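You operate a simulated robot arm through the tools that you are given. There is no shell and no other tool.

You run a simulated robot arm. Do the job below in one go: nothing can be reset, and whatever is moved stays where it is left.

TASK
Lift off ring and drum, and grease the drum's bore.
Fine: both stand on the mat; the yellow brush is filled at the grease pot and ends in its cup.
Where things are to end (x, y in the base frame): black ring within 50 mm of [800, 40]; chrome drum within 50 mm of [720, -60].

The check looks at the end state, three seconds after you hand in, the way a careful person would. Anything else that was tipped, shoved, dropped, spilled or broken makes it a failure.

THE ROBOT
A 7-joint arm with a two-finger parallel gripper, fixed in place. Base frame: the origin is on the floor under the middle of its stand, x ahead of it, y to its left, z up; the work surface is at about z = 850. Units: mm, rad, N and s.
With the tool pointing down near the work surface it reaches from about 420 to 900 mm from the base axis. Its first joint turns from -2.496 to 2.496 rad. Payload 3 kg.
The TCP is the grasp point between the finger pads, 30 mm short of the fingertips. In the tool frame z runs along the fingers and y along their closing line. The gripper opens to 94 mm. The fingers are 28 mm wide and 10 mm thick; the gripper's body (50 by 96 mm) begins 55 mm behind the TCP.
Orientation is that of the tool frame in the base frame, as [roll, pitch, yaw] about the fixed x, y, z axes, in that order (R = Rz(yaw) Ry(pitch) Rx(roll)). With the fingers straight down and closing along the base's y, the tool's x points along the base's -x, its y along +y and its z along -z.

THE INTERFACE
- The arm moves only by the tool jog_arm. Its argument "motion" is a list of rows, each a list of 7 numbers: the turn, a rotation vector about the tool's x, y, z in rad, then the shift along the tool's x, y, z in mm, then the opening, from 0 (shut) to 1 (fully open). In form: [[ax, ay, az, dx, dy, dz, grip], ...]. A call has 1 to 20 rows; each row is the pose to reach, as a shift and turn from the pose commanded when the call began, along the tool's axes at that moment. A row lasts 0.2 s, in which the tool goes at most 50 mm and 0.15 rad; a call with a longer step from one row to the next is refused whole, and so is a gripper value outside its range. A pose out of reach is approached as far as the arm can. The call stops where the force on the tool passes 40 N (or 10 N more than at its start, if that is more) or the arm is blocked; 0.2 s more then pass. Each finger travels about 72 mm/s and halts on what it meets, pressing with about 27 N; the grip force reading is that of the motor and also rises with nothing between the fingers. The clock runs only during rows and for 0.2 s after the last one: add rows that repeat a pose to give the fingers time. It gives the time, the measured TCP pose, the force on the tool (base axes), the opening and the grip force at its end, in the units of the frame above (readings bear some noise), with the torque about the TCP (base axes, N m) and any sound that the robot's microphone picked up.
- Cameras (640 x 400 px; columns grow to the right, rows downward): "scene" is fixed at [49.5, -498.8, 1526.9]; the picture's right is [0.81, -0.59, 0.00], its down [-0.30, -0.41, -0.86] and it looks along [0.51, 0.70, -0.51] (base axes); focal length 312 px, centre (320, 200). "wrist" rides on the gripper at [76, 14, -102] in the tool frame; the picture's right is [-0.18, 0.98, 0.00], its down [-0.75, -0.14, -0.64] and it looks along [-0.63, -0.12, 0.77] (tool axes); focal length 243 px, centre (320, 200). There is no depth. A picture from a camera that has moved, and an enlarged one, comes with that camera's place and axes in the base frame and with its lens.
- get_image(camera): a new picture of that camera. The clock stands still meanwhile.
- enlarge(camera, box): a new picture of the part [left, top, right, bottom] of that camera's present view, enlarged. The clock stands still meanwhile.
- finish_job(): hands the job in; it is judged then, once.

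Nothing tells you positions but the pictures and the camera data. Unless the task says otherwise, let go and move clear before handing in.

The tools are called after "Request:" as name(argument=value, ...) on one line, values as JSON. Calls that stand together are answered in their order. jog_arm: Moves the arm, as the interface text tells. Its arguments: {"type":"object","properties":{"motion":{"type":"array"}},"required":["motion"]} The other tools are called the same way: get_image (camera) takes a picture; enlarge (camera, box) takes an enlarged picture of a part of a camera's view; finish_job () hands the job in.

At the start:

```text
t: 0.0
ee_pos: [522.2, 171.1, 1266.1]
orientation: [3.14, 0.0, -3.14]
force: [-0.6, -0.3, 0.8]
wrist_torque: [0.0, 0.03, 0.01]
finger_gap: 93.8
grasp_force: 0.1
```

scene: 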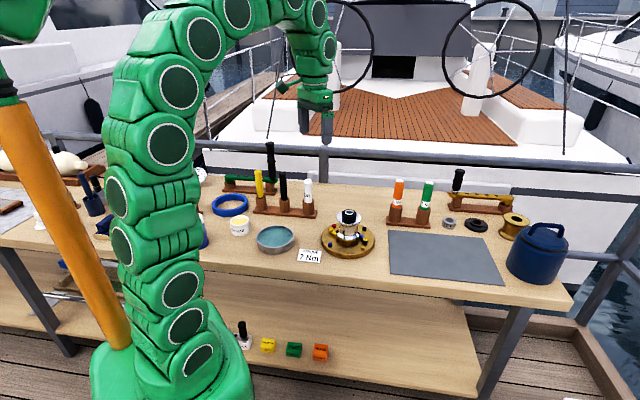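
wrist: 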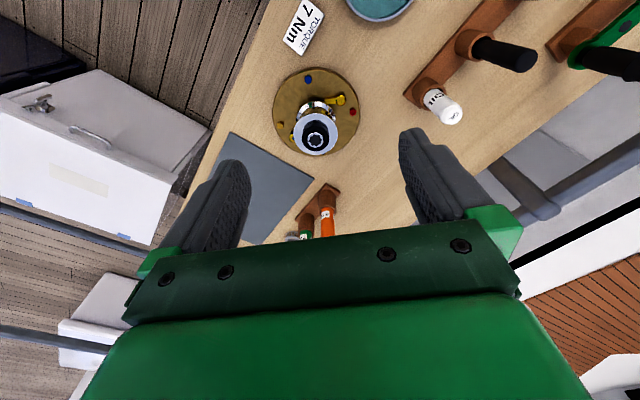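

I see a workbench with a brass base carrying a winch-like assembly (chrome drum with black ring), a grey mat, brush racks, a grease pot and more. I'll look closer at these areas before moving.

Request:
enlarge(camera="scene", box=[290, 190, 410, 265])

Request:
enlarge(camera="scene", box=[200, 140, 330, 260])

Request:
enlarge(camera="scene", box=[370, 160, 580, 291])

Request:
enlarge(camera="wrist", box=[240, 40, 400, 180])

```text
5.33 times, centred on (350, 228) of scene
camera zoom: at [49.5, -498.8, 1526.9], right [0.81, -0.59, 0.0], down [-0.3, -0.41, -0.86], along [0.51, 0.7, -0.51], focal length 1667 px, centre (160, 53)
```

zoom: 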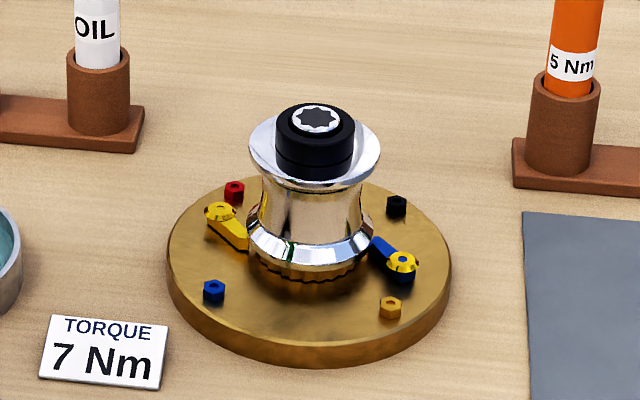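

```text
3.33 times, centred on (265, 200) of scene
camera zoom: at [49.5, -498.8, 1526.9], right [0.81, -0.59, 0.0], down [-0.3, -0.41, -0.86], along [0.51, 0.7, -0.51], focal length 1042 px, centre (503, 200)
```

zoom: 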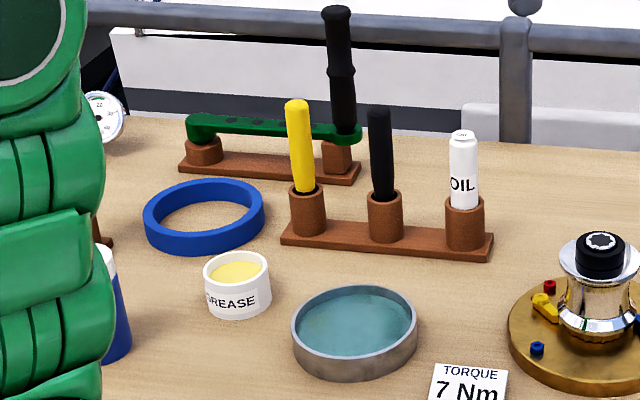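

```text
3.05 times, centred on (475, 226) of scene
camera zoom: at [49.5, -498.8, 1526.9], right [0.81, -0.59, 0.0], down [-0.3, -0.41, -0.86], along [0.51, 0.7, -0.51], focal length 952 px, centre (-152, 122)
```

zoom: 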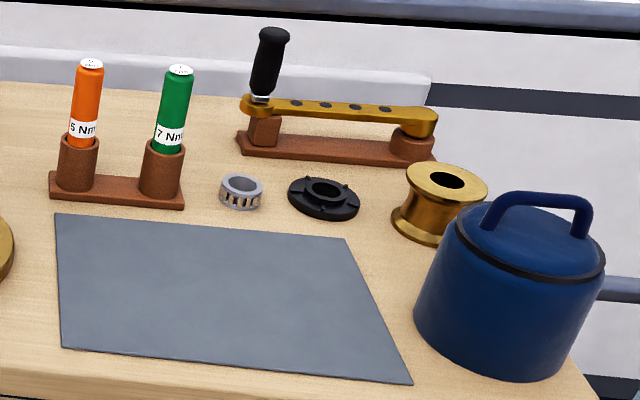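

```text
2.86 times, centred on (320, 110) of wrist
camera zoom: at [446.5, 186.3, 1369.0], right [0.18, 0.98, 0.0], down [0.75, -0.14, 0.64], along [0.63, -0.12, -0.77], focal length 693 px, centre (320, 457)
```

zoom: 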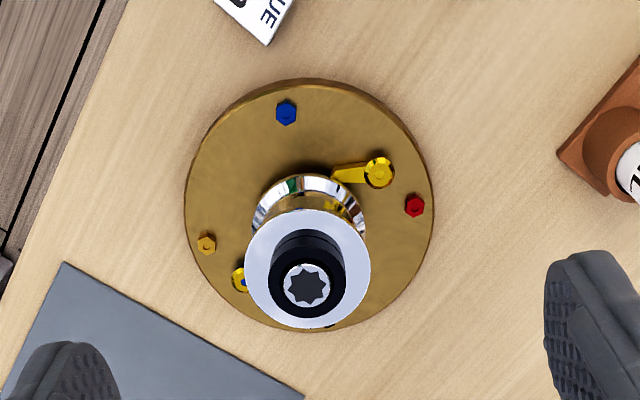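

The chrome drum with its black ring sits on the brass base at about (626, 138). The mat lies diagonally right of it, and the grease pot and brush rack are to the left at about (357, 399) and (496, 511). I'll move the arm above the winch for a closer look.

Request:
jog_arm(motion=[[0, 0, 0, -20, -6, 40, 1], [0, 0, 0, -41, -13, 80, 1], [0, 0, 0, -62, -20, 120, 1], [0, 0, 0, -83, -27, 160, 1], [0, 0, 0, -104, -33, 196, 1], [0, 0, 0, -104, -33, 196, 1]])

Request:
get_image(camera="wrist")

Request:
get_image(camera="scene")

```text
t: 1.4
ee_pos: [626.7, 137.5, 1069.8]
orientation: [-3.141, -0.003, -3.141]
force: [1.1, -0.2, -0.8]
wrist_torque: [-0.02, 0.0, 0.01]
finger_gap: 94.2
grasp_force: 0.1
```

```text
taken
camera wrist: at [551.4, 152.6, 1171.6], right [0.18, 0.98, 0.0], down [0.75, -0.14, 0.64], along [0.63, -0.12, -0.77], focal length 243 px, centre (320, 200)
```

wrist: 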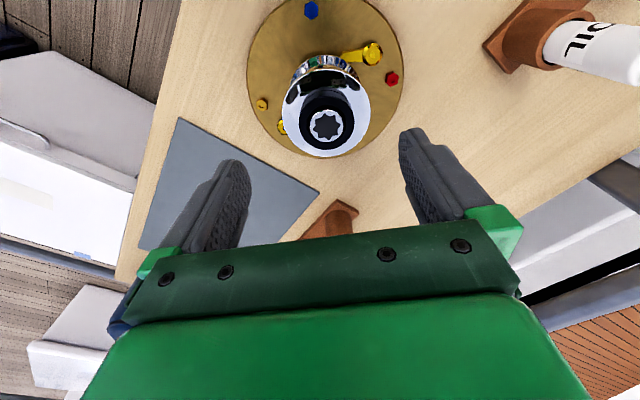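

```text
taken
```

scene: 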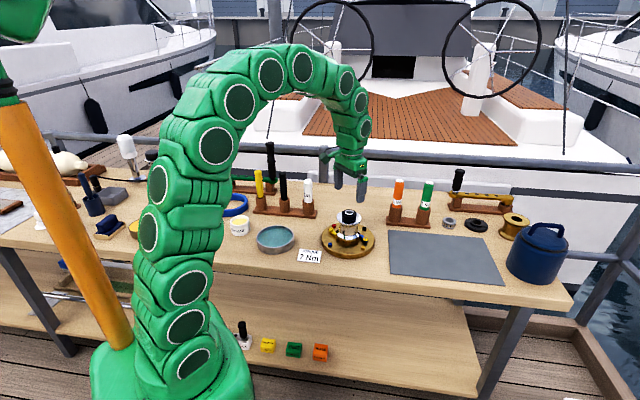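

The camera now sees the winch from nearer. I'll enlarge it to find the centre, the heights and how the ring is held.

Request:
enlarge(camera="wrist", box=[230, 0, 420, 170])

Request:
enlarge(camera="scene", box=[310, 195, 390, 265])

```text
2.35 times, centred on (325, 85) of wrist
camera zoom: at [551.4, 152.6, 1171.6], right [0.18, 0.98, 0.0], down [0.75, -0.14, 0.64], along [0.63, -0.12, -0.77], focal length 571 px, centre (308, 471)
```

zoom: 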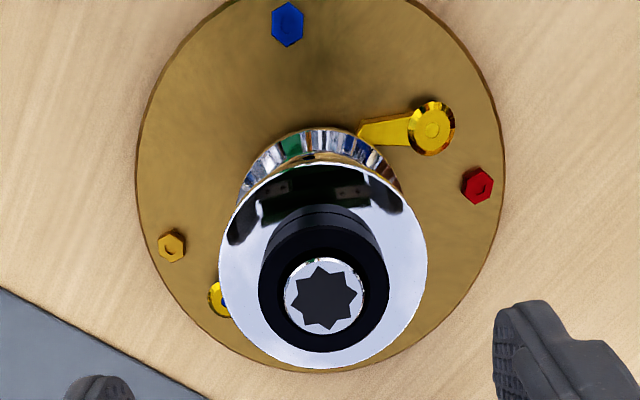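

```text
5.71 times, centred on (350, 230) of scene
camera zoom: at [49.5, -498.8, 1526.9], right [0.81, -0.59, 0.0], down [-0.3, -0.41, -0.86], along [0.51, 0.7, -0.51], focal length 1786 px, centre (149, 29)
```

zoom: 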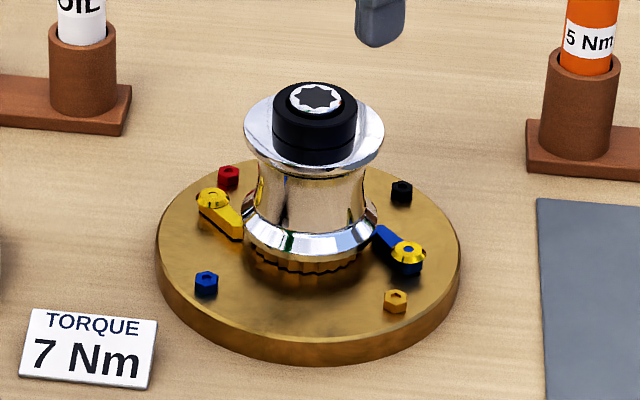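

Triangulating from both cameras, the spindle axis is at about (636, 142) with its top at z ≈ 972. The black ring is about 47 mm across and 25 mm tall, and the drum's upper flange is about 84 mm across at z ≈ 945. I'll centre the open gripper above it and look again.

Request:
jog_arm(motion=[[0, 0, 0, -9.4, 4.5, 25, 1], [0, 0, 0, -9.4, 4.5, 50, 1], [0, 0, 0, -9.4, 4.5, 50, 1]])

Request:
get_image(camera="wrist")

Request:
enlarge(camera="scene", box=[310, 180, 390, 230])

```text
t: 2.2
ee_pos: [636.8, 142.2, 1020.2]
orientation: [-3.14, -0.001, 3.141]
force: [-0.1, 0.3, 0.6]
wrist_torque: [0.02, 0.0, 0.04]
finger_gap: 93.9
grasp_force: 0.0
```

```text
taken
camera wrist: at [560.1, 156.9, 1122.8], right [0.18, 0.98, 0.0], down [0.75, -0.14, 0.64], along [0.63, -0.12, -0.77], focal length 243 px, centre (320, 200)
```

wrist: 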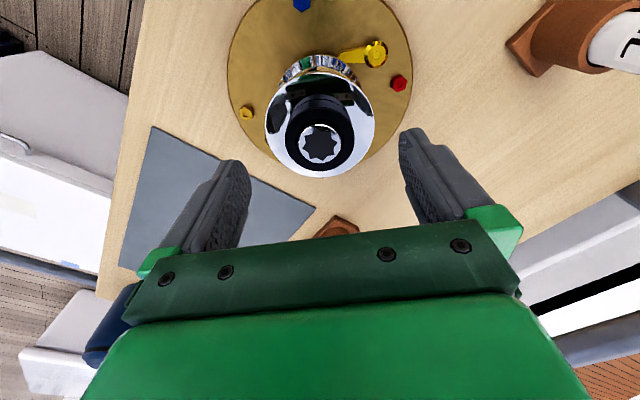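

```text
8.00 times, centred on (350, 205) of scene
camera zoom: at [49.5, -498.8, 1526.9], right [0.81, -0.59, 0.0], down [-0.3, -0.41, -0.86], along [0.51, 0.7, -0.51], focal length 2500 px, centre (80, 160)
```

zoom: 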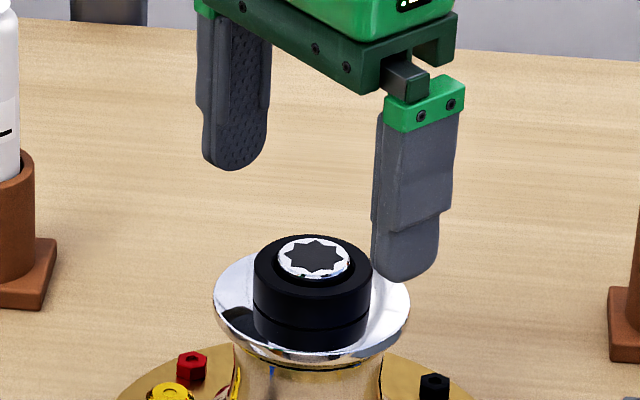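

The ring is centred between the fingers. I'll zoom in on the ring for the groove line near its bottom before closing on it.

Request:
enlarge(camera="scene", box=[333, 204, 365, 228])

Request:
enlarge(camera="wrist", box=[255, 45, 385, 185])

```text
16.00 times, centred on (349, 216) of scene
camera zoom: at [49.5, -498.8, 1526.9], right [0.81, -0.59, 0.0], down [-0.3, -0.41, -0.86], along [0.51, 0.7, -0.51], focal length 5001 px, centre (-144, -56)
```

zoom: 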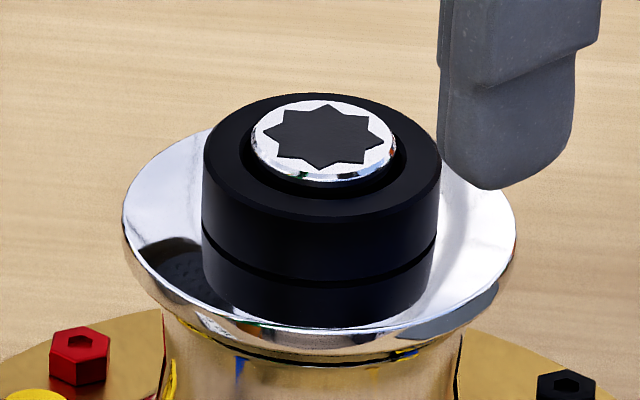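

```text
2.86 times, centred on (320, 115) of wrist
camera zoom: at [560.1, 156.9, 1122.8], right [0.18, 0.98, 0.0], down [0.75, -0.14, 0.64], along [0.63, -0.12, -0.77], focal length 693 px, centre (320, 443)
```

zoom: 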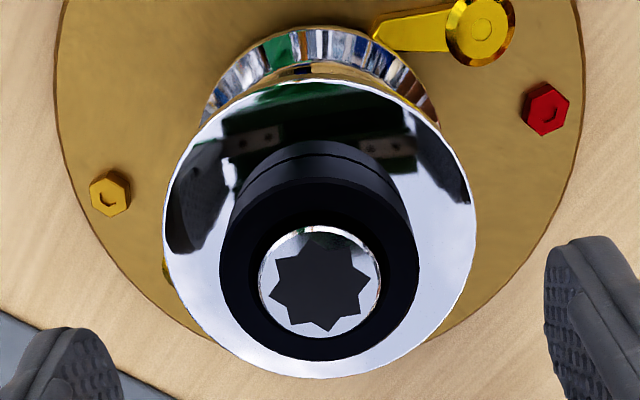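

The dark band below the ring looks like its reflection in the chrome. I take the ring to span z ≈ 951–967, with the drum top at about 950. I'll lower the fingertips to about z = 955 around the ring and close.

Request:
jog_arm(motion=[[0, 0, 0, 0.5, 0.2, 20, 1], [0, 0, 0, 0.5, 0.2, 30, 1], [0, 0, 0, 0.5, 0.2, 35, 1], [0, 0, 0, 0.5, 0.2, 35, 1]])

Request:
enlarge(camera="scene", box=[325, 195, 373, 231])

Request:
get_image(camera="wrist")

```text
t: 3.2
ee_pos: [635.1, 143.6, 985.8]
orientation: [3.141, 0.0, -3.142]
force: [-0.1, 0.5, 0.4]
wrist_torque: [-0.02, 0.04, 0.01]
finger_gap: 94.0
grasp_force: 0.1
```

```text
11.11 times, centred on (349, 213) of scene
camera zoom: at [49.5, -498.8, 1526.9], right [0.81, -0.59, 0.0], down [-0.3, -0.41, -0.86], along [0.51, 0.7, -0.51], focal length 3473 px, centre (-2, 56)
```

zoom: 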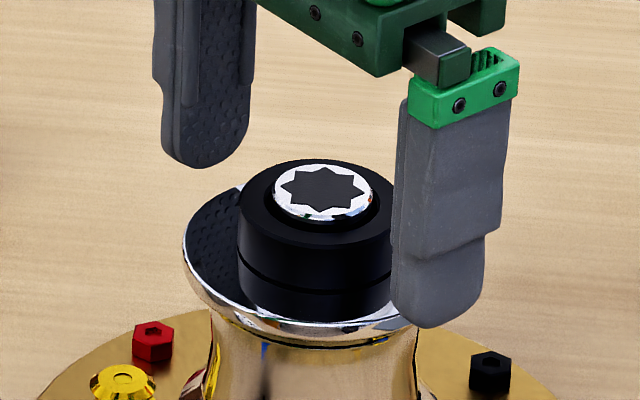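

```text
taken
camera wrist: at [559.6, 157.7, 1087.9], right [0.18, 0.98, 0.0], down [0.75, -0.14, 0.64], along [0.63, -0.12, -0.77], focal length 243 px, centre (320, 200)
```

wrist: 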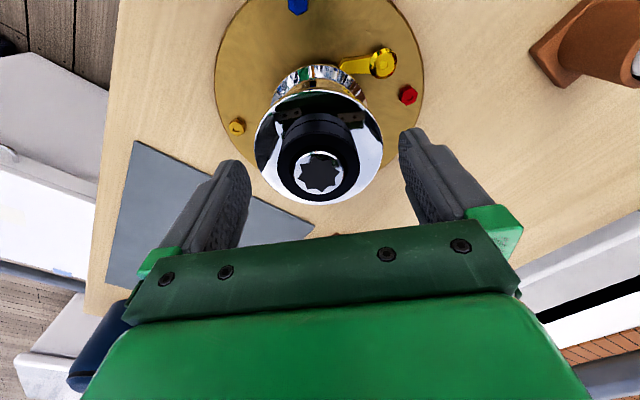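

The fingertips overlap the ring by about 11 mm and clear the flange. I'll close on the ring now.

Request:
jog_arm(motion=[[0, 0, 0, 0, -0.8, 2, 1], [0, 0, 0, 0, -0.8, 2, 0.6], [0, 0, 0, 0, -0.8, 2, 0.3], [0, 0, 0, 0, -0.8, 2, 0.3], [0, 0, 0, 0, -0.8, 2, 0.3], [0, 0, 0, 0, -0.8, 2, 0.3]])

Request:
enlarge(camera="scene", box=[325, 195, 373, 231])

```text
t: 4.6
ee_pos: [635.6, 141.3, 983.3]
orientation: [-3.141, 0.001, 3.141]
force: [0.2, -2.8, 1.2]
wrist_torque: [-0.09, -0.04, 0.01]
finger_gap: 48.1
grasp_force: 27.1
```

```text
11.11 times, centred on (349, 213) of scene
camera zoom: at [49.5, -498.8, 1526.9], right [0.81, -0.59, 0.0], down [-0.3, -0.41, -0.86], along [0.51, 0.7, -0.51], focal length 3473 px, centre (-2, 56)
```

zoom: 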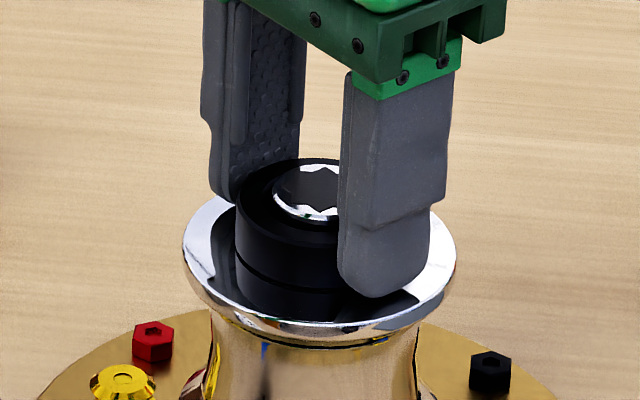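

The ring is held with the fingers at 48 mm. I'll lift it slowly, checking for resistance.

Request:
jog_arm(motion=[[0, 0, 0, 0, 0, -2, 0.3], [0, 0, 0, 0, 0, -4, 0.3], [0, 0, 0, 0, 0, -6, 0.3]])

Request:
enlarge(camera="scene", box=[325, 195, 373, 231])

```text
t: 5.4
ee_pos: [637.4, 142.6, 989.8]
orientation: [-3.14, 0.0, 3.142]
force: [-0.8, 0.6, -0.5]
wrist_torque: [0.0, 0.04, -0.03]
finger_gap: 47.7
grasp_force: 27.6
```

```text
11.11 times, centred on (349, 213) of scene
camera zoom: at [49.5, -498.8, 1526.9], right [0.81, -0.59, 0.0], down [-0.3, -0.41, -0.86], along [0.51, 0.7, -0.51], focal length 3473 px, centre (-2, 56)
```

zoom: 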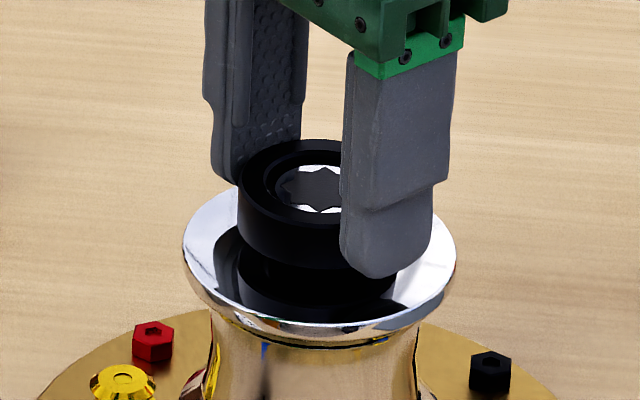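

The ring comes up freely, and the lower band was indeed its reflection. I'll lift it higher and look.

Request:
jog_arm(motion=[[0, 0, 0, 0, 0, -15, 0.3], [0, 0, 0, 0, 0, -35, 0.3], [0, 0, 0, 0, 0, -65, 0.3], [0, 0, 0, 0, 0, -100, 0.3], [0, 0, 0, 0, 0, -100, 0.3]])

Request:
get_image(camera="wrist")

Request:
enlarge(camera="scene", box=[300, 160, 400, 240])

```text
t: 6.6
ee_pos: [634.8, 142.4, 1089.0]
orientation: [3.14, -0.002, -3.14]
force: [0.2, -0.3, -0.1]
wrist_torque: [0.03, 0.01, 0.02]
finger_gap: 47.9
grasp_force: 27.1
```

```text
taken
camera wrist: at [558.4, 157.2, 1191.5], right [0.18, 0.98, 0.0], down [0.75, -0.14, 0.64], along [0.63, -0.12, -0.77], focal length 243 px, centre (320, 200)
```

wrist: 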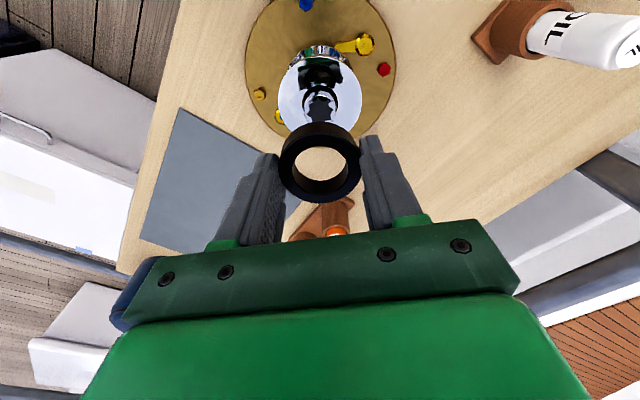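

```text
5.00 times, centred on (350, 200) of scene
camera zoom: at [49.5, -498.8, 1526.9], right [0.81, -0.59, 0.0], down [-0.3, -0.41, -0.86], along [0.51, 0.7, -0.51], focal length 1563 px, centre (170, 200)
```

zoom: 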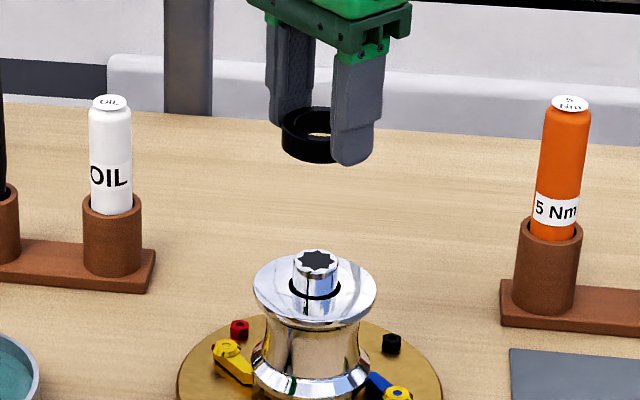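

The ring is off and the spindle with the drum is visible. I'll carry the ring to about (798, 38) above the mat and lower it to just above.

Request:
jog_arm(motion=[[0, 0, 0, -32, -21, 0, 0.3], [0, 0, 0, -65, -42, 0, 0.3], [0, 0, 0, -97, -62, 0, 0.3], [0, 0, 0, -130, -83, 0, 0.3], [0, 0, 0, -162, -104, 0, 0.3], [0, 0, 0, -162, -104, 40, 0.3], [0, 0, 0, -162, -104, 80, 0.3], [0, 0, 0, -162, -104, 120, 0.3], [0, 0, 0, -162, -104, 160, 0.3], [0, 0, 0, -162, -104, 175, 0.3], [0, 0, 0, -162, -104, 175, 0.3]])

Request:
get_image(camera="wrist")

Request:
enlarge(camera="scene", box=[370, 180, 470, 280])

```text
t: 9.0
ee_pos: [799.1, 39.1, 914.1]
orientation: [3.141, -0.002, -3.14]
force: [-0.1, -0.2, -0.6]
wrist_torque: [0.01, 0.03, 0.02]
finger_gap: 47.4
grasp_force: 27.1
```

```text
taken
camera wrist: at [722.2, 53.8, 1016.1], right [0.18, 0.98, 0.0], down [0.75, -0.14, 0.64], along [0.63, -0.12, -0.77], focal length 243 px, centre (320, 200)
```

wrist: 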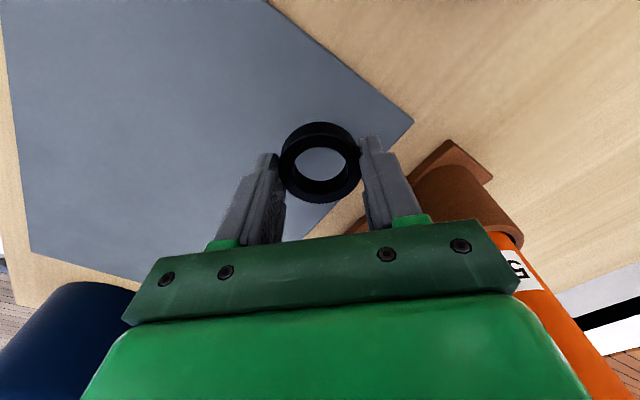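

```text
4.00 times, centred on (420, 230) of scene
camera zoom: at [49.5, -498.8, 1526.9], right [0.81, -0.59, 0.0], down [-0.3, -0.41, -0.86], along [0.51, 0.7, -0.51], focal length 1250 px, centre (-80, 80)
```

zoom: 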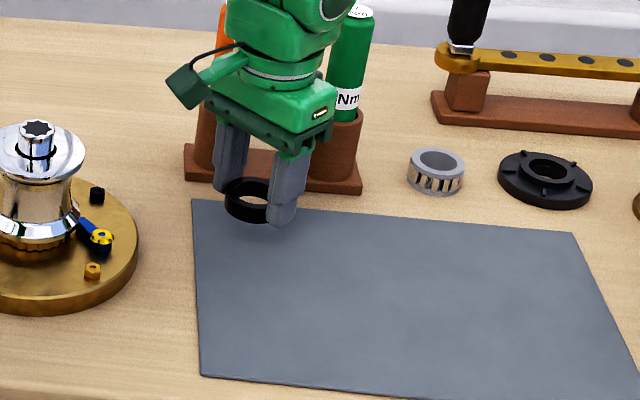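

The ring hangs level over the mat, at least 20 mm inside its edges. I'll lower it in small steps until it touches.

Request:
jog_arm(motion=[[0, 0, 0, 0, 0, 8, 0.3], [0, 0, 0, 0, 0, 16, 0.3], [0, 0, 0, 0, 0, 21, 0.3], [0, 0, 0, 0, 0, 23, 0.3], [0, 0, 0, 0, 0, 24, 0.3]])

Request:
enlarge(camera="scene", box=[400, 200, 450, 240])

Request:
enlarge(camera="wrist", box=[240, 100, 400, 210])

```text
t: 10.2
ee_pos: [798.4, 38.5, 890.4]
orientation: [-3.14, 0.0, -3.141]
force: [1.2, 0.1, -0.5]
wrist_torque: [-0.01, 0.03, 0.01]
finger_gap: 47.4
grasp_force: 27.2
```

```text
10.00 times, centred on (425, 220) of scene
camera zoom: at [49.5, -498.8, 1526.9], right [0.81, -0.59, 0.0], down [-0.3, -0.41, -0.86], along [0.51, 0.7, -0.51], focal length 3126 px, centre (-730, 0)
```

zoom: 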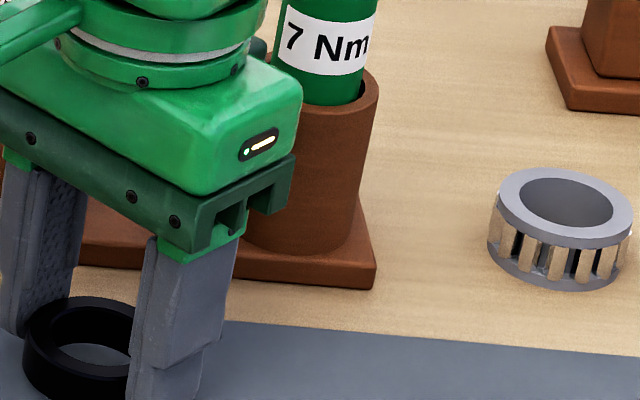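

```text
3.64 times, centred on (320, 155) of wrist
camera zoom: at [721.7, 53.2, 993.5], right [0.18, 0.98, 0.0], down [0.75, -0.14, 0.64], along [0.63, -0.12, -0.77], focal length 882 px, centre (320, 364)
```

zoom: 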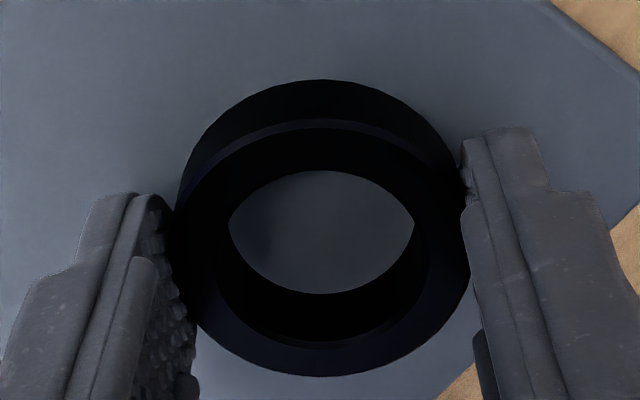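

No contact yet; I'll keep lowering by 1 mm steps.

Request:
jog_arm(motion=[[0, 0, 0, 0, 0, 1, 0.3], [0, 0, 0, 0, 0, 2, 0.3], [0, 0, 0, 0, 0, 2, 0.3]])

```text
t: 11.0
ee_pos: [797.8, 38.2, 887.4]
orientation: [-3.141, 0.0, 3.141]
force: [-0.6, 0.4, 0.1]
wrist_torque: [0.0, 0.0, -0.02]
finger_gap: 47.7
grasp_force: 27.2
```

Request:
jog_arm(motion=[[0, 0, 0, 0, 0, 1, 0.3], [0, 0, 0, 0, 0, 2, 0.3], [0, 0, 0, 0, 0, 2, 0.3]])

Request:
enlarge(camera="wrist", box=[240, 100, 400, 210])

Request:
enlarge(camera="scene", box=[390, 215, 440, 255])

```text
t: 11.8
ee_pos: [795.4, 39.0, 885.2]
orientation: [3.141, -0.002, -3.141]
force: [-0.1, 0.0, -0.5]
wrist_torque: [-0.02, -0.01, 0.0]
finger_gap: 47.3
grasp_force: 27.0
```

```text
3.64 times, centred on (320, 155) of wrist
camera zoom: at [720.8, 53.5, 988.3], right [0.18, 0.98, 0.0], down [0.75, -0.14, 0.64], along [0.63, -0.12, -0.77], focal length 882 px, centre (320, 364)
```

zoom: 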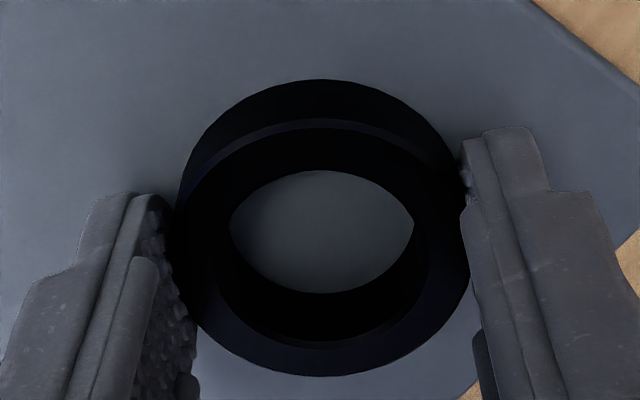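

```text
10.00 times, centred on (415, 235) of scene
camera zoom: at [49.5, -498.8, 1526.9], right [0.81, -0.59, 0.0], down [-0.3, -0.41, -0.86], along [0.51, 0.7, -0.51], focal length 3126 px, centre (-630, -150)
```

zoom: 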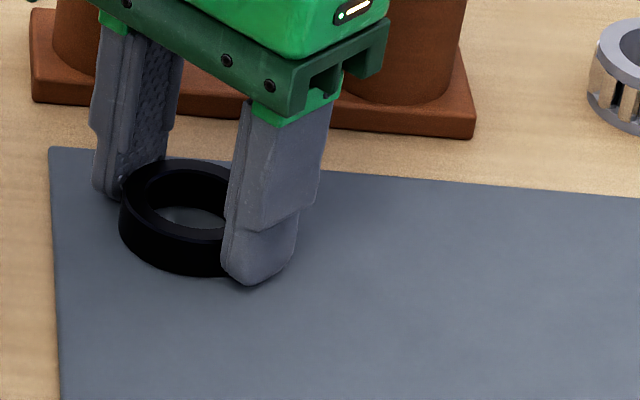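

The ring is almost down; I'll feel for contact with the next small steps.

Request:
jog_arm(motion=[[0, 0, 0, 0, 0, 1, 0.3], [0, 0, 0, 0, 0, 1.5, 0.3], [0, 0, 0, 0, 0, 1.5, 0.3]])

```text
t: 12.6
ee_pos: [797.8, 39.1, 884.9]
orientation: [3.141, -0.001, -3.14]
force: [-4.1, -0.6, 7.5]
wrist_torque: [0.02, 0.01, -0.07]
finger_gap: 47.0
grasp_force: 27.4
```

Contact is felt (7.5 N up). I'll open the fingers and lift straight up.

Request:
jog_arm(motion=[[0, 0, 0, 0, 0, 0, 0.6], [0, 0, 0, 0, 0, 0, 0.8], [0, 0, 0, 0, 0, 0, 0.8], [0, 0, 0, 0, 0, -15, 0.8], [0, 0, 0, 0, 0, -50, 0.8], [0, 0, 0, 0, 0, -100, 0.9], [0, 0, 0, 0, 0, -145, 1], [0, 0, 0, 0, 0, -145, 1]])

Request:
get_image(camera="wrist")

Request:
get_image(camera="scene")

```text
t: 14.4
ee_pos: [796.8, 40.8, 1030.7]
orientation: [-3.14, -0.001, 3.141]
force: [-0.4, 0.5, -0.2]
wrist_torque: [0.02, -0.01, -0.02]
finger_gap: 94.1
grasp_force: 0.1
```

```text
taken
camera wrist: at [720.9, 55.9, 1132.8], right [0.18, 0.98, 0.0], down [0.75, -0.14, 0.64], along [0.63, -0.12, -0.77], focal length 243 px, centre (320, 200)
```

wrist: 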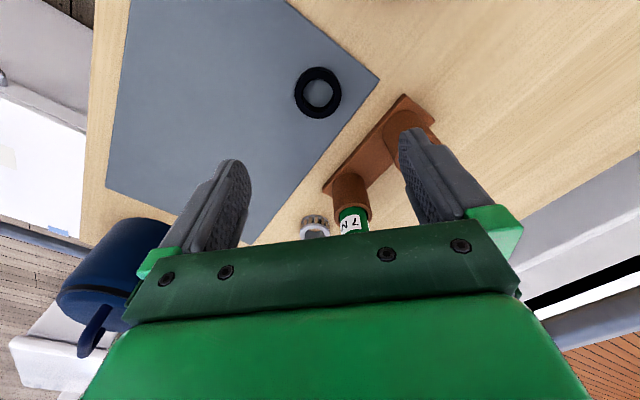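

```text
taken
```

scene: 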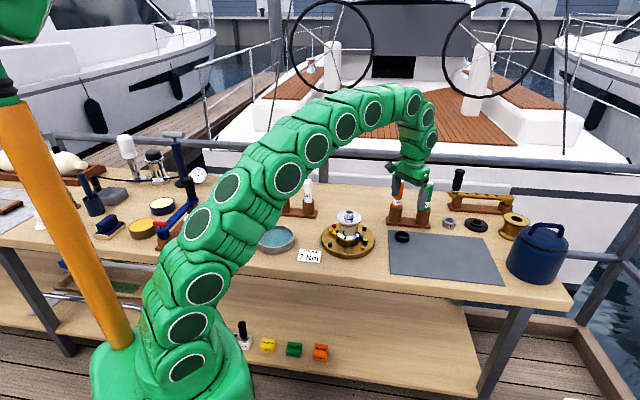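

The ring stands on the mat at about (797, 39). I'll go back above the drum and inspect it.

Request:
jog_arm(motion=[[0, 0, 0, 32, 21, -20, 1], [0, 0, 0, 65, 42, -20, 1], [0, 0, 0, 97, 63, -20, 1], [0, 0, 0, 130, 84, -20, 1], [0, 0, 0, 161.8, 104.3, -20, 1], [0, 0, 0, 161.8, 104.3, -20, 1]])

Request:
enlarge(camera="wrist", box=[240, 30, 400, 170])

Request:
enlarge(camera="scene", box=[319, 205, 379, 255])

```text
t: 15.8
ee_pos: [637.9, 146.1, 1048.9]
orientation: [3.142, 0.0, -3.141]
force: [0.2, -0.6, 0.8]
wrist_torque: [-0.03, -0.01, 0.0]
finger_gap: 93.9
grasp_force: 0.0
```

```text
2.86 times, centred on (320, 100) of wrist
camera zoom: at [561.4, 159.7, 1151.7], right [0.18, 0.98, 0.0], down [0.75, -0.14, 0.64], along [0.63, -0.12, -0.77], focal length 693 px, centre (320, 486)
```

zoom: 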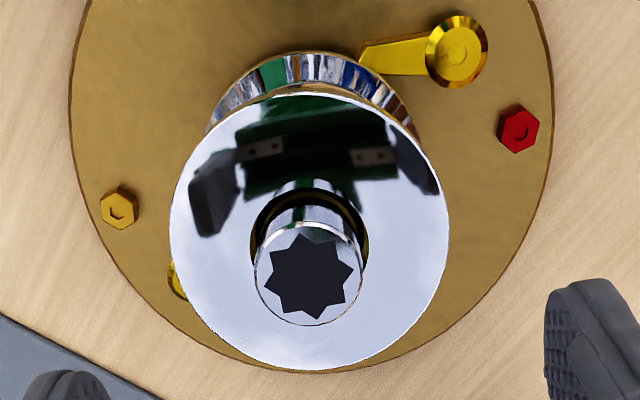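

```text
8.00 times, centred on (349, 230) of scene
camera zoom: at [49.5, -498.8, 1526.9], right [0.81, -0.59, 0.0], down [-0.3, -0.41, -0.86], along [0.51, 0.7, -0.51], focal length 2500 px, centre (88, -40)
```

zoom: 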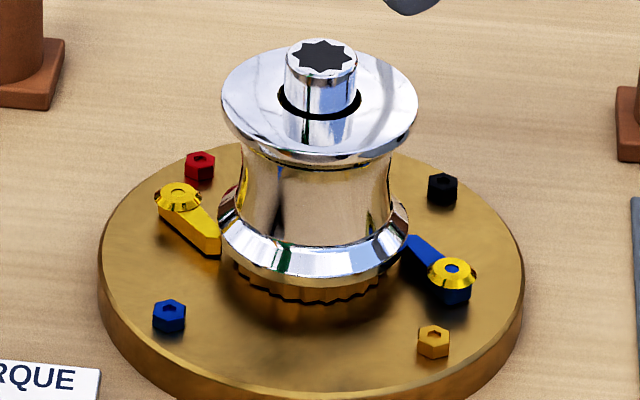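

The drum flange is about 81 mm across at z ≈ 948 on the axis (636, 142), and the gripper has drifted about 3 mm in +y. I'll correct that and come down partway, staying above the flange, to check centring.

Request:
jog_arm(motion=[[0, 0, 0, 1.6, -3.2, 20, 1], [0, 0, 0, 1.6, -3.2, 40, 1], [0, 0, 0, 1.6, -3.2, 60, 1], [0, 0, 0, 1.6, -3.2, 60, 1], [0, 0, 0, 1.6, -3.2, 60, 1]])

Request:
get_image(camera="wrist")

Request:
enlarge(camera="scene", box=[319, 195, 379, 245])

```text
t: 17.0
ee_pos: [633.1, 140.1, 989.2]
orientation: [-3.141, 0.001, -3.141]
force: [-0.2, 0.5, 0.1]
wrist_torque: [-0.01, -0.02, 0.02]
finger_gap: 94.0
grasp_force: 0.0
```

```text
taken
camera wrist: at [558.0, 155.0, 1091.7], right [0.18, 0.98, 0.0], down [0.75, -0.14, 0.64], along [0.63, -0.12, -0.77], focal length 243 px, centre (320, 200)
```

wrist: 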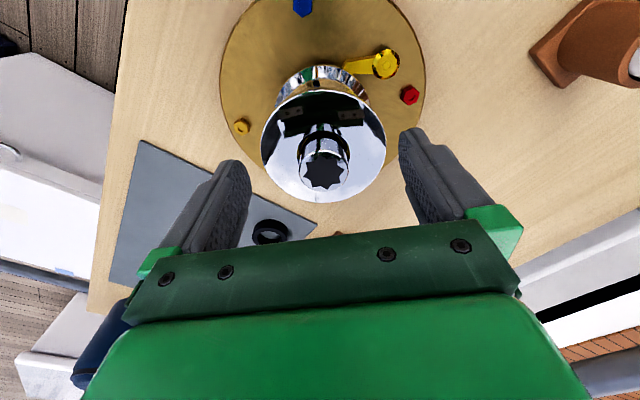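

```text
8.00 times, centred on (349, 220) of scene
camera zoom: at [49.5, -498.8, 1526.9], right [0.81, -0.59, 0.0], down [-0.3, -0.41, -0.86], along [0.51, 0.7, -0.51], focal length 2500 px, centre (88, 40)
```

zoom: 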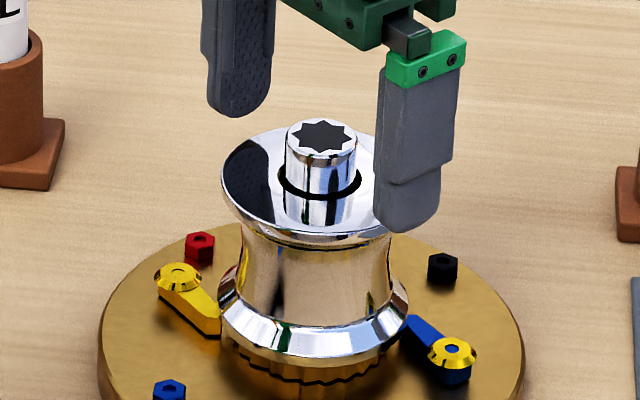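

The wrist picture agrees with the reading: the gripper is now about 2 mm short in x and y. I'll hold still briefly to see whether it settles.

Request:
jog_arm(motion=[[0, 0, 0, 0, 0, 0, 1], [0, 0, 0, 0, 0, 0, 1], [0, 0, 0, 0, 0, 0, 1]])

Request:
jog_arm(motion=[[0, 0, 0, 0, 0, 0, 1], [0, 0, 0, 0, 0, 0, 1], [0, 0, 0, 0, 0, 0, 1]])

```text
t: 17.8
ee_pos: [633.7, 141.0, 988.0]
orientation: [-3.141, 0.0, -3.141]
force: [-0.3, -0.4, 0.3]
wrist_torque: [0.01, 0.0, -0.03]
finger_gap: 94.1
grasp_force: 0.1
```

```text
t: 18.6
ee_pos: [633.7, 139.8, 989.9]
orientation: [3.14, -0.001, 3.14]
force: [0.0, -0.3, 0.0]
wrist_torque: [0.0, 0.03, 0.0]
finger_gap: 94.2
grasp_force: 0.0
```

The pose is steady at about (633.5, 140.3). I'll shift by (+2.3, +2.0) and check again.

Request:
jog_arm(motion=[[0, 0, 0, -2.3, 2.0, 0, 1], [0, 0, 0, -2.3, 2.0, 0, 1], [0, 0, 0, -2.3, 2.0, 0, 1]])

Request:
enlarge(camera="wrist", box=[220, 80, 420, 220])

```text
t: 19.4
ee_pos: [636.5, 140.6, 989.9]
orientation: [-3.141, -0.001, -3.14]
force: [0.6, 0.6, 0.5]
wrist_torque: [0.02, -0.01, 0.0]
finger_gap: 94.1
grasp_force: 0.0
```

```text
2.86 times, centred on (320, 150) of wrist
camera zoom: at [560.3, 156.3, 1092.4], right [0.18, 0.98, 0.0], down [0.75, -0.14, 0.64], along [0.63, -0.12, -0.77], focal length 693 px, centre (320, 343)
```

zoom: 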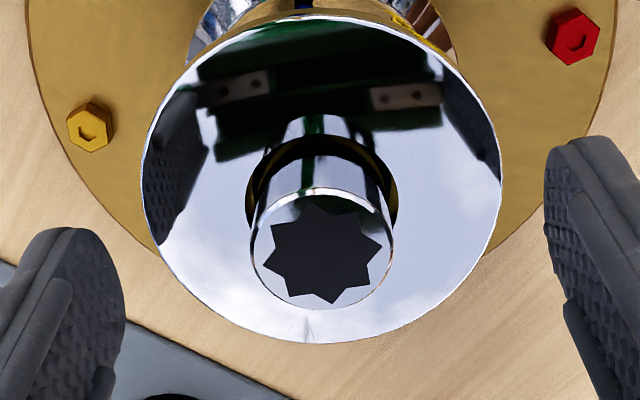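

The gripper is now centred within 1 mm of the drum axis. I'll lower the open fingers around the flange to TCP z ≈ 943.

Request:
jog_arm(motion=[[0, 0, 0, 0, 0.5, 10, 1], [0, 0, 0, 0, 0.5, 20, 1], [0, 0, 0, 0, 0.5, 30, 1], [0, 0, 0, 0, 0.5, 40, 1], [0, 0, 0, 0, 0.5, 46, 1], [0, 0, 0, 0, 0.5, 46, 1]])

Request:
get_image(camera="wrist")

Request:
enlarge(camera="scene", box=[319, 205, 379, 255])

```text
t: 20.8
ee_pos: [637.5, 141.6, 943.7]
orientation: [3.141, -0.001, 3.14]
force: [1.1, 0.2, -0.4]
wrist_torque: [0.03, -0.02, -0.02]
finger_gap: 93.9
grasp_force: 0.1
```

```text
taken
camera wrist: at [560.5, 156.7, 1046.4], right [0.18, 0.98, 0.0], down [0.75, -0.14, 0.64], along [0.63, -0.12, -0.77], focal length 243 px, centre (320, 200)
```

wrist: 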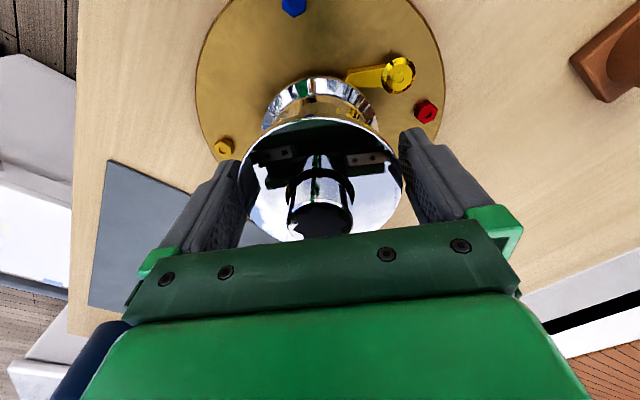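

```text
8.00 times, centred on (349, 230) of scene
camera zoom: at [49.5, -498.8, 1526.9], right [0.81, -0.59, 0.0], down [-0.3, -0.41, -0.86], along [0.51, 0.7, -0.51], focal length 2500 px, centre (88, -40)
```

zoom: 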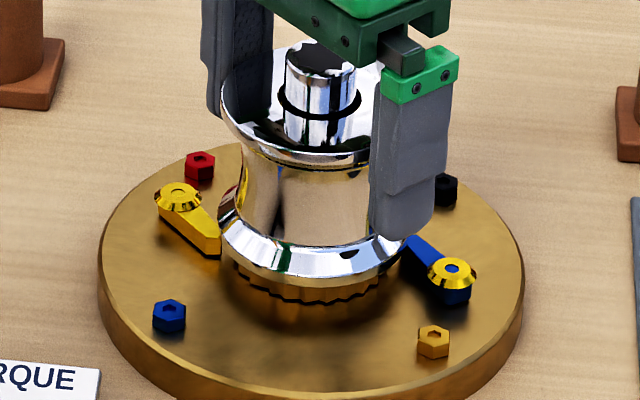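

The fingers straddle the flange with clearance on both sides. I'll close on the rim.

Request:
jog_arm(motion=[[0, 0, 0, 0, 0, 0, 0.85], [0, 0, 0, 0, 0, 0, 0.6], [0, 0, 0, 0, 0, 0, 0.4], [0, 0, 0, 0, 0, 0, 0.4], [0, 0, 0, 0, 0, 0, 0.4]])

Request:
enlarge(camera="scene", box=[319, 205, 379, 255])

```text
t: 22.0
ee_pos: [636.3, 140.3, 944.6]
orientation: [3.141, 0.002, -3.14]
force: [0.2, -1.1, 4.2]
wrist_torque: [-0.37, 0.08, -0.01]
finger_gap: 84.1
grasp_force: 26.5
```

```text
8.00 times, centred on (349, 230) of scene
camera zoom: at [49.5, -498.8, 1526.9], right [0.81, -0.59, 0.0], down [-0.3, -0.41, -0.86], along [0.51, 0.7, -0.51], focal length 2500 px, centre (88, -40)
```

zoom: 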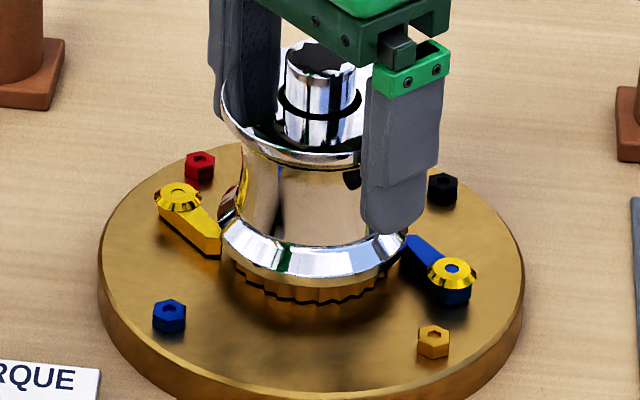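

The rim is gripped at 84 mm. I'll lift a few millimetres and watch the force.

Request:
jog_arm(motion=[[0, 0, 0, 0, 0, -2, 0.4], [0, 0, 0, 0, 0, -4, 0.4], [0, 0, 0, 0, 0, -6, 0.4], [0, 0, 0, 0, 0, -6, 0.4]])

Request:
enlarge(camera="scene", box=[319, 205, 379, 255])

```text
t: 23.0
ee_pos: [636.5, 141.6, 950.3]
orientation: [3.138, 0.0, 3.141]
force: [-0.3, -0.1, -8.2]
wrist_torque: [-0.06, 0.02, -0.01]
finger_gap: 84.4
grasp_force: 26.7
```

```text
8.00 times, centred on (349, 230) of scene
camera zoom: at [49.5, -498.8, 1526.9], right [0.81, -0.59, 0.0], down [-0.3, -0.41, -0.86], along [0.51, 0.7, -0.51], focal length 2500 px, centre (88, -40)
```

zoom: 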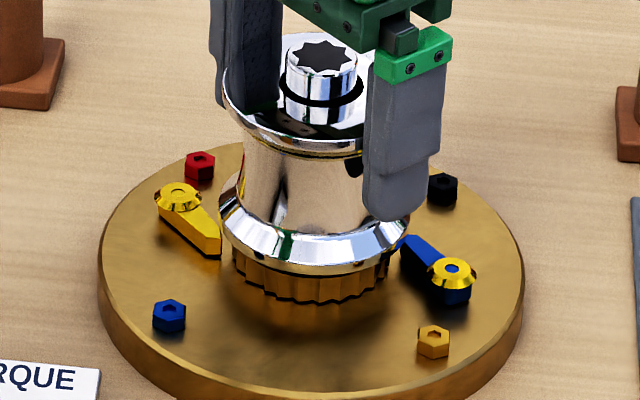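

The drum is rising (about 0.85 kg) and the brass gear stays on the base. I'll keep lifting straight up, slowly.

Request:
jog_arm(motion=[[0, 0, 0, 0, 0, -5, 0.4], [0, 0, 0, 0, 0, -10, 0.4], [0, 0, 0, 0, 0, -16, 0.4], [0, 0, 0, 0, 0, -22, 0.4], [0, 0, 0, 0, 0, -28, 0.4], [0, 0, 0, 0, 0, -35, 0.4]])

Request:
enlarge(camera="scene", box=[309, 185, 389, 255])

```text
t: 24.4
ee_pos: [636.3, 141.8, 985.2]
orientation: [-3.141, 0.001, -3.141]
force: [0.5, 0.3, -7.0]
wrist_torque: [0.04, -0.03, -0.01]
finger_gap: 83.9
grasp_force: 27.3
```

```text
5.71 times, centred on (349, 220) of scene
camera zoom: at [49.5, -498.8, 1526.9], right [0.81, -0.59, 0.0], down [-0.3, -0.41, -0.86], along [0.51, 0.7, -0.51], focal length 1786 px, centre (154, 86)
```

zoom: 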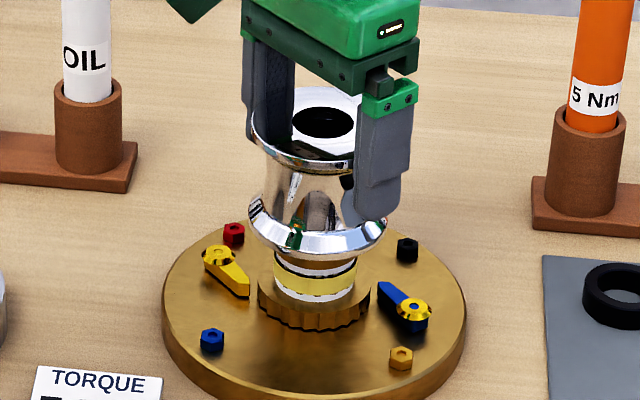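

The drum slides cleanly up the spindle with the bearing staying in place. I'll continue lifting until it is well clear.

Request:
jog_arm(motion=[[0, 0, 0, 0, 0, -8, 0.4], [0, 0, 0, 0, 0, -16, 0.4], [0, 0, 0, 0, 0, -26, 0.4], [0, 0, 0, 0, 0, -36, 0.4], [0, 0, 0, 0, 0, -46, 0.4], [0, 0, 0, 0, 0, -58, 0.4], [0, 0, 0, 0, 0, -70, 0.4], [0, 0, 0, 0, 0, -82, 0.4], [0, 0, 0, 0, 0, -95, 0.4], [0, 0, 0, 0, 0, -95, 0.4]])

Request:
enlarge(camera="scene", box=[290, 140, 410, 260])

Request:
get_image(camera="wrist")

```text
t: 26.6
ee_pos: [636.5, 143.0, 1079.6]
orientation: [-3.141, 0.001, 3.141]
force: [-0.5, 0.1, -7.3]
wrist_torque: [-0.01, 0.01, -0.01]
finger_gap: 84.3
grasp_force: 27.0
```

```text
3.33 times, centred on (350, 200) of scene
camera zoom: at [49.5, -498.8, 1526.9], right [0.81, -0.59, 0.0], down [-0.3, -0.41, -0.86], along [0.51, 0.7, -0.51], focal length 1042 px, centre (220, 200)
```

zoom: 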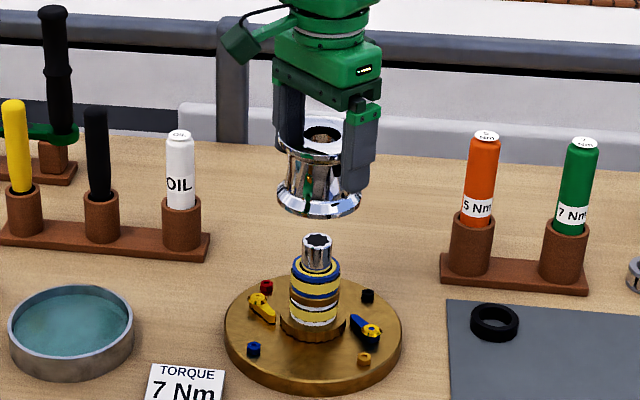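

```text
taken
camera wrist: at [560.2, 157.8, 1182.4], right [0.18, 0.98, 0.0], down [0.75, -0.14, 0.64], along [0.63, -0.12, -0.77], focal length 243 px, centre (320, 200)
```

wrist: 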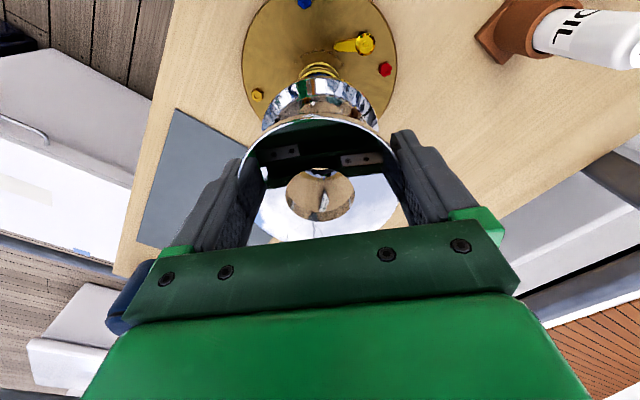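

The drum is clear of the spindle, hanging level, and a springy bearing stack remains on the base. I'll carry the drum at this height to above (720, -60).

Request:
jog_arm(motion=[[0, 0, 0, -6, -15, 0, 0.4], [0, 0, 0, -16, -40, 0, 0.4], [0, 0, 0, -28, -68, 0, 0.4], [0, 0, 0, -40, -97, 0, 0.4], [0, 0, 0, -52, -126, 0, 0.4], [0, 0, 0, -64, -155, 0, 0.4], [0, 0, 0, -75, -182, 0, 0.4], [0, 0, 0, -83, -202, 0, 0.4], [0, 0, 0, -83, -202, 0, 0.4], [0, 0, 0, -83, -202, 40, 0.4], [0, 0, 0, -83, -202, 80, 0.4], [0, 0, 0, -83, -202, 110, 0.4], [0, 0, 0, -83, -202, 130, 0.4], [0, 0, 0, -83, -202, 130, 0.4]])

Request:
get_image(camera="scene")

Request:
get_image(camera="wrist")

```text
t: 29.6
ee_pos: [718.4, -60.8, 951.1]
orientation: [-3.141, 0.001, 3.14]
force: [0.4, 0.1, -7.9]
wrist_torque: [0.01, -0.01, 0.01]
finger_gap: 83.8
grasp_force: 27.5
```

```text
taken
```

scene: 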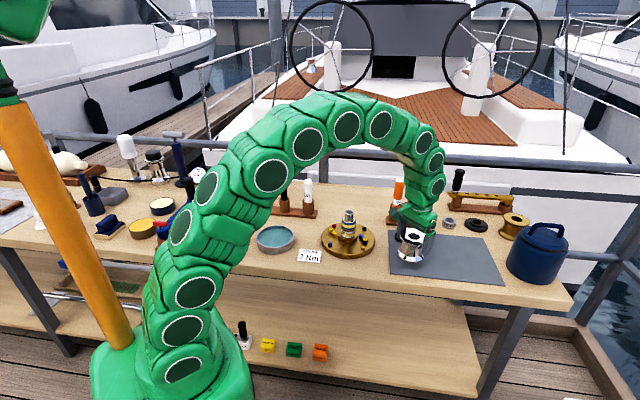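

```text
taken
camera wrist: at [642.2, -44.8, 1053.5], right [0.18, 0.98, 0.0], down [0.75, -0.14, 0.64], along [0.63, -0.12, -0.77], focal length 243 px, centre (320, 200)
```

wrist: 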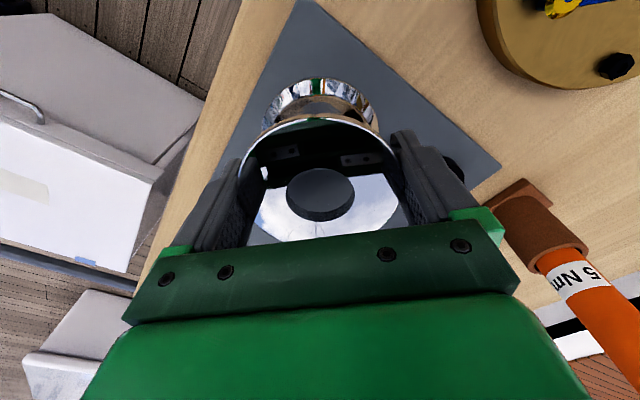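

The drum hangs over the mat at (718, -61), well clear of the ring. I'll lower it further with a small +x shift for more mat margin.

Request:
jog_arm(motion=[[0, 0, 0, -3, 0, 5, 0.4], [0, 0, 0, -6, 0, 12, 0.4], [0, 0, 0, -6, 0, 19, 0.4], [0, 0, 0, -6, 0, 25, 0.4], [0, 0, 0, -6, 0, 28, 0.4], [0, 0, 0, -6, 0, 28, 0.4]])

Request:
enlarge(camera="scene", box=[375, 210, 455, 280])

Request:
get_image(camera="wrist")

```text
t: 31.0
ee_pos: [726.0, -60.0, 922.9]
orientation: [-3.141, -0.002, 3.142]
force: [0.7, -0.1, -7.3]
wrist_torque: [0.01, -0.02, 0.01]
finger_gap: 84.3
grasp_force: 26.9
```

```text
5.71 times, centred on (415, 245) of scene
camera zoom: at [49.5, -498.8, 1526.9], right [0.81, -0.59, 0.0], down [-0.3, -0.41, -0.86], along [0.51, 0.7, -0.51], focal length 1786 px, centre (-223, -57)
```

zoom: 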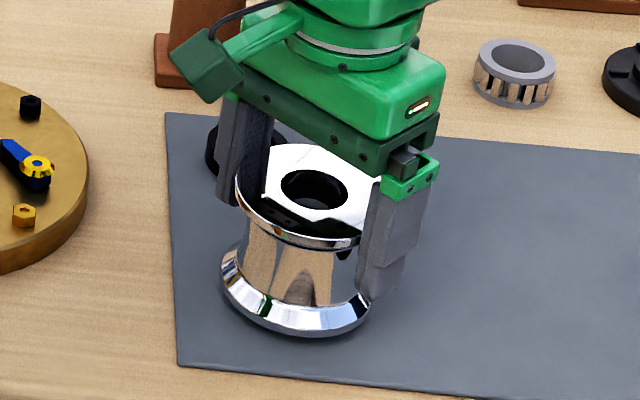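

```text
taken
camera wrist: at [648.8, -44.8, 1025.3], right [0.18, 0.98, 0.0], down [0.75, -0.14, 0.64], along [0.63, -0.12, -0.77], focal length 243 px, centre (320, 200)
```

wrist: 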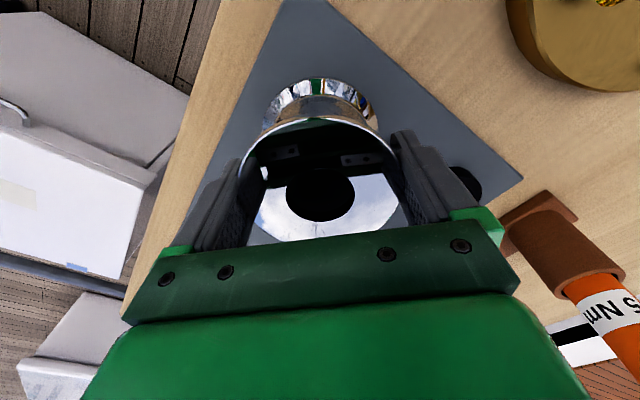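

No contact yet; the skirt is near the mat. I'll feel downward in 1 mm steps.

Request:
jog_arm(motion=[[0, 0, 0, 0, 0, 1, 0.4], [0, 0, 0, 0, 0, 2, 0.4], [0, 0, 0, 0, 0, 3, 0.4], [0, 0, 0, 0, 0, 4, 0.4]])

```text
t: 32.0
ee_pos: [724.9, -60.0, 918.0]
orientation: [3.141, 0.001, 3.141]
force: [1.1, 0.9, -8.6]
wrist_torque: [0.01, 0.0, 0.03]
finger_gap: 84.3
grasp_force: 26.9
```

Request:
jog_arm(motion=[[0, 0, 0, 0, 0, 1, 0.4], [0, 0, 0, 0, 0, 2, 0.4], [0, 0, 0, 0, 0, 2, 0.4]])

```text
t: 32.8
ee_pos: [724.5, -61.0, 915.2]
orientation: [3.141, 0.001, -3.141]
force: [0.5, 0.2, -7.2]
wrist_torque: [-0.04, -0.01, 0.0]
finger_gap: 84.3
grasp_force: 26.9
```

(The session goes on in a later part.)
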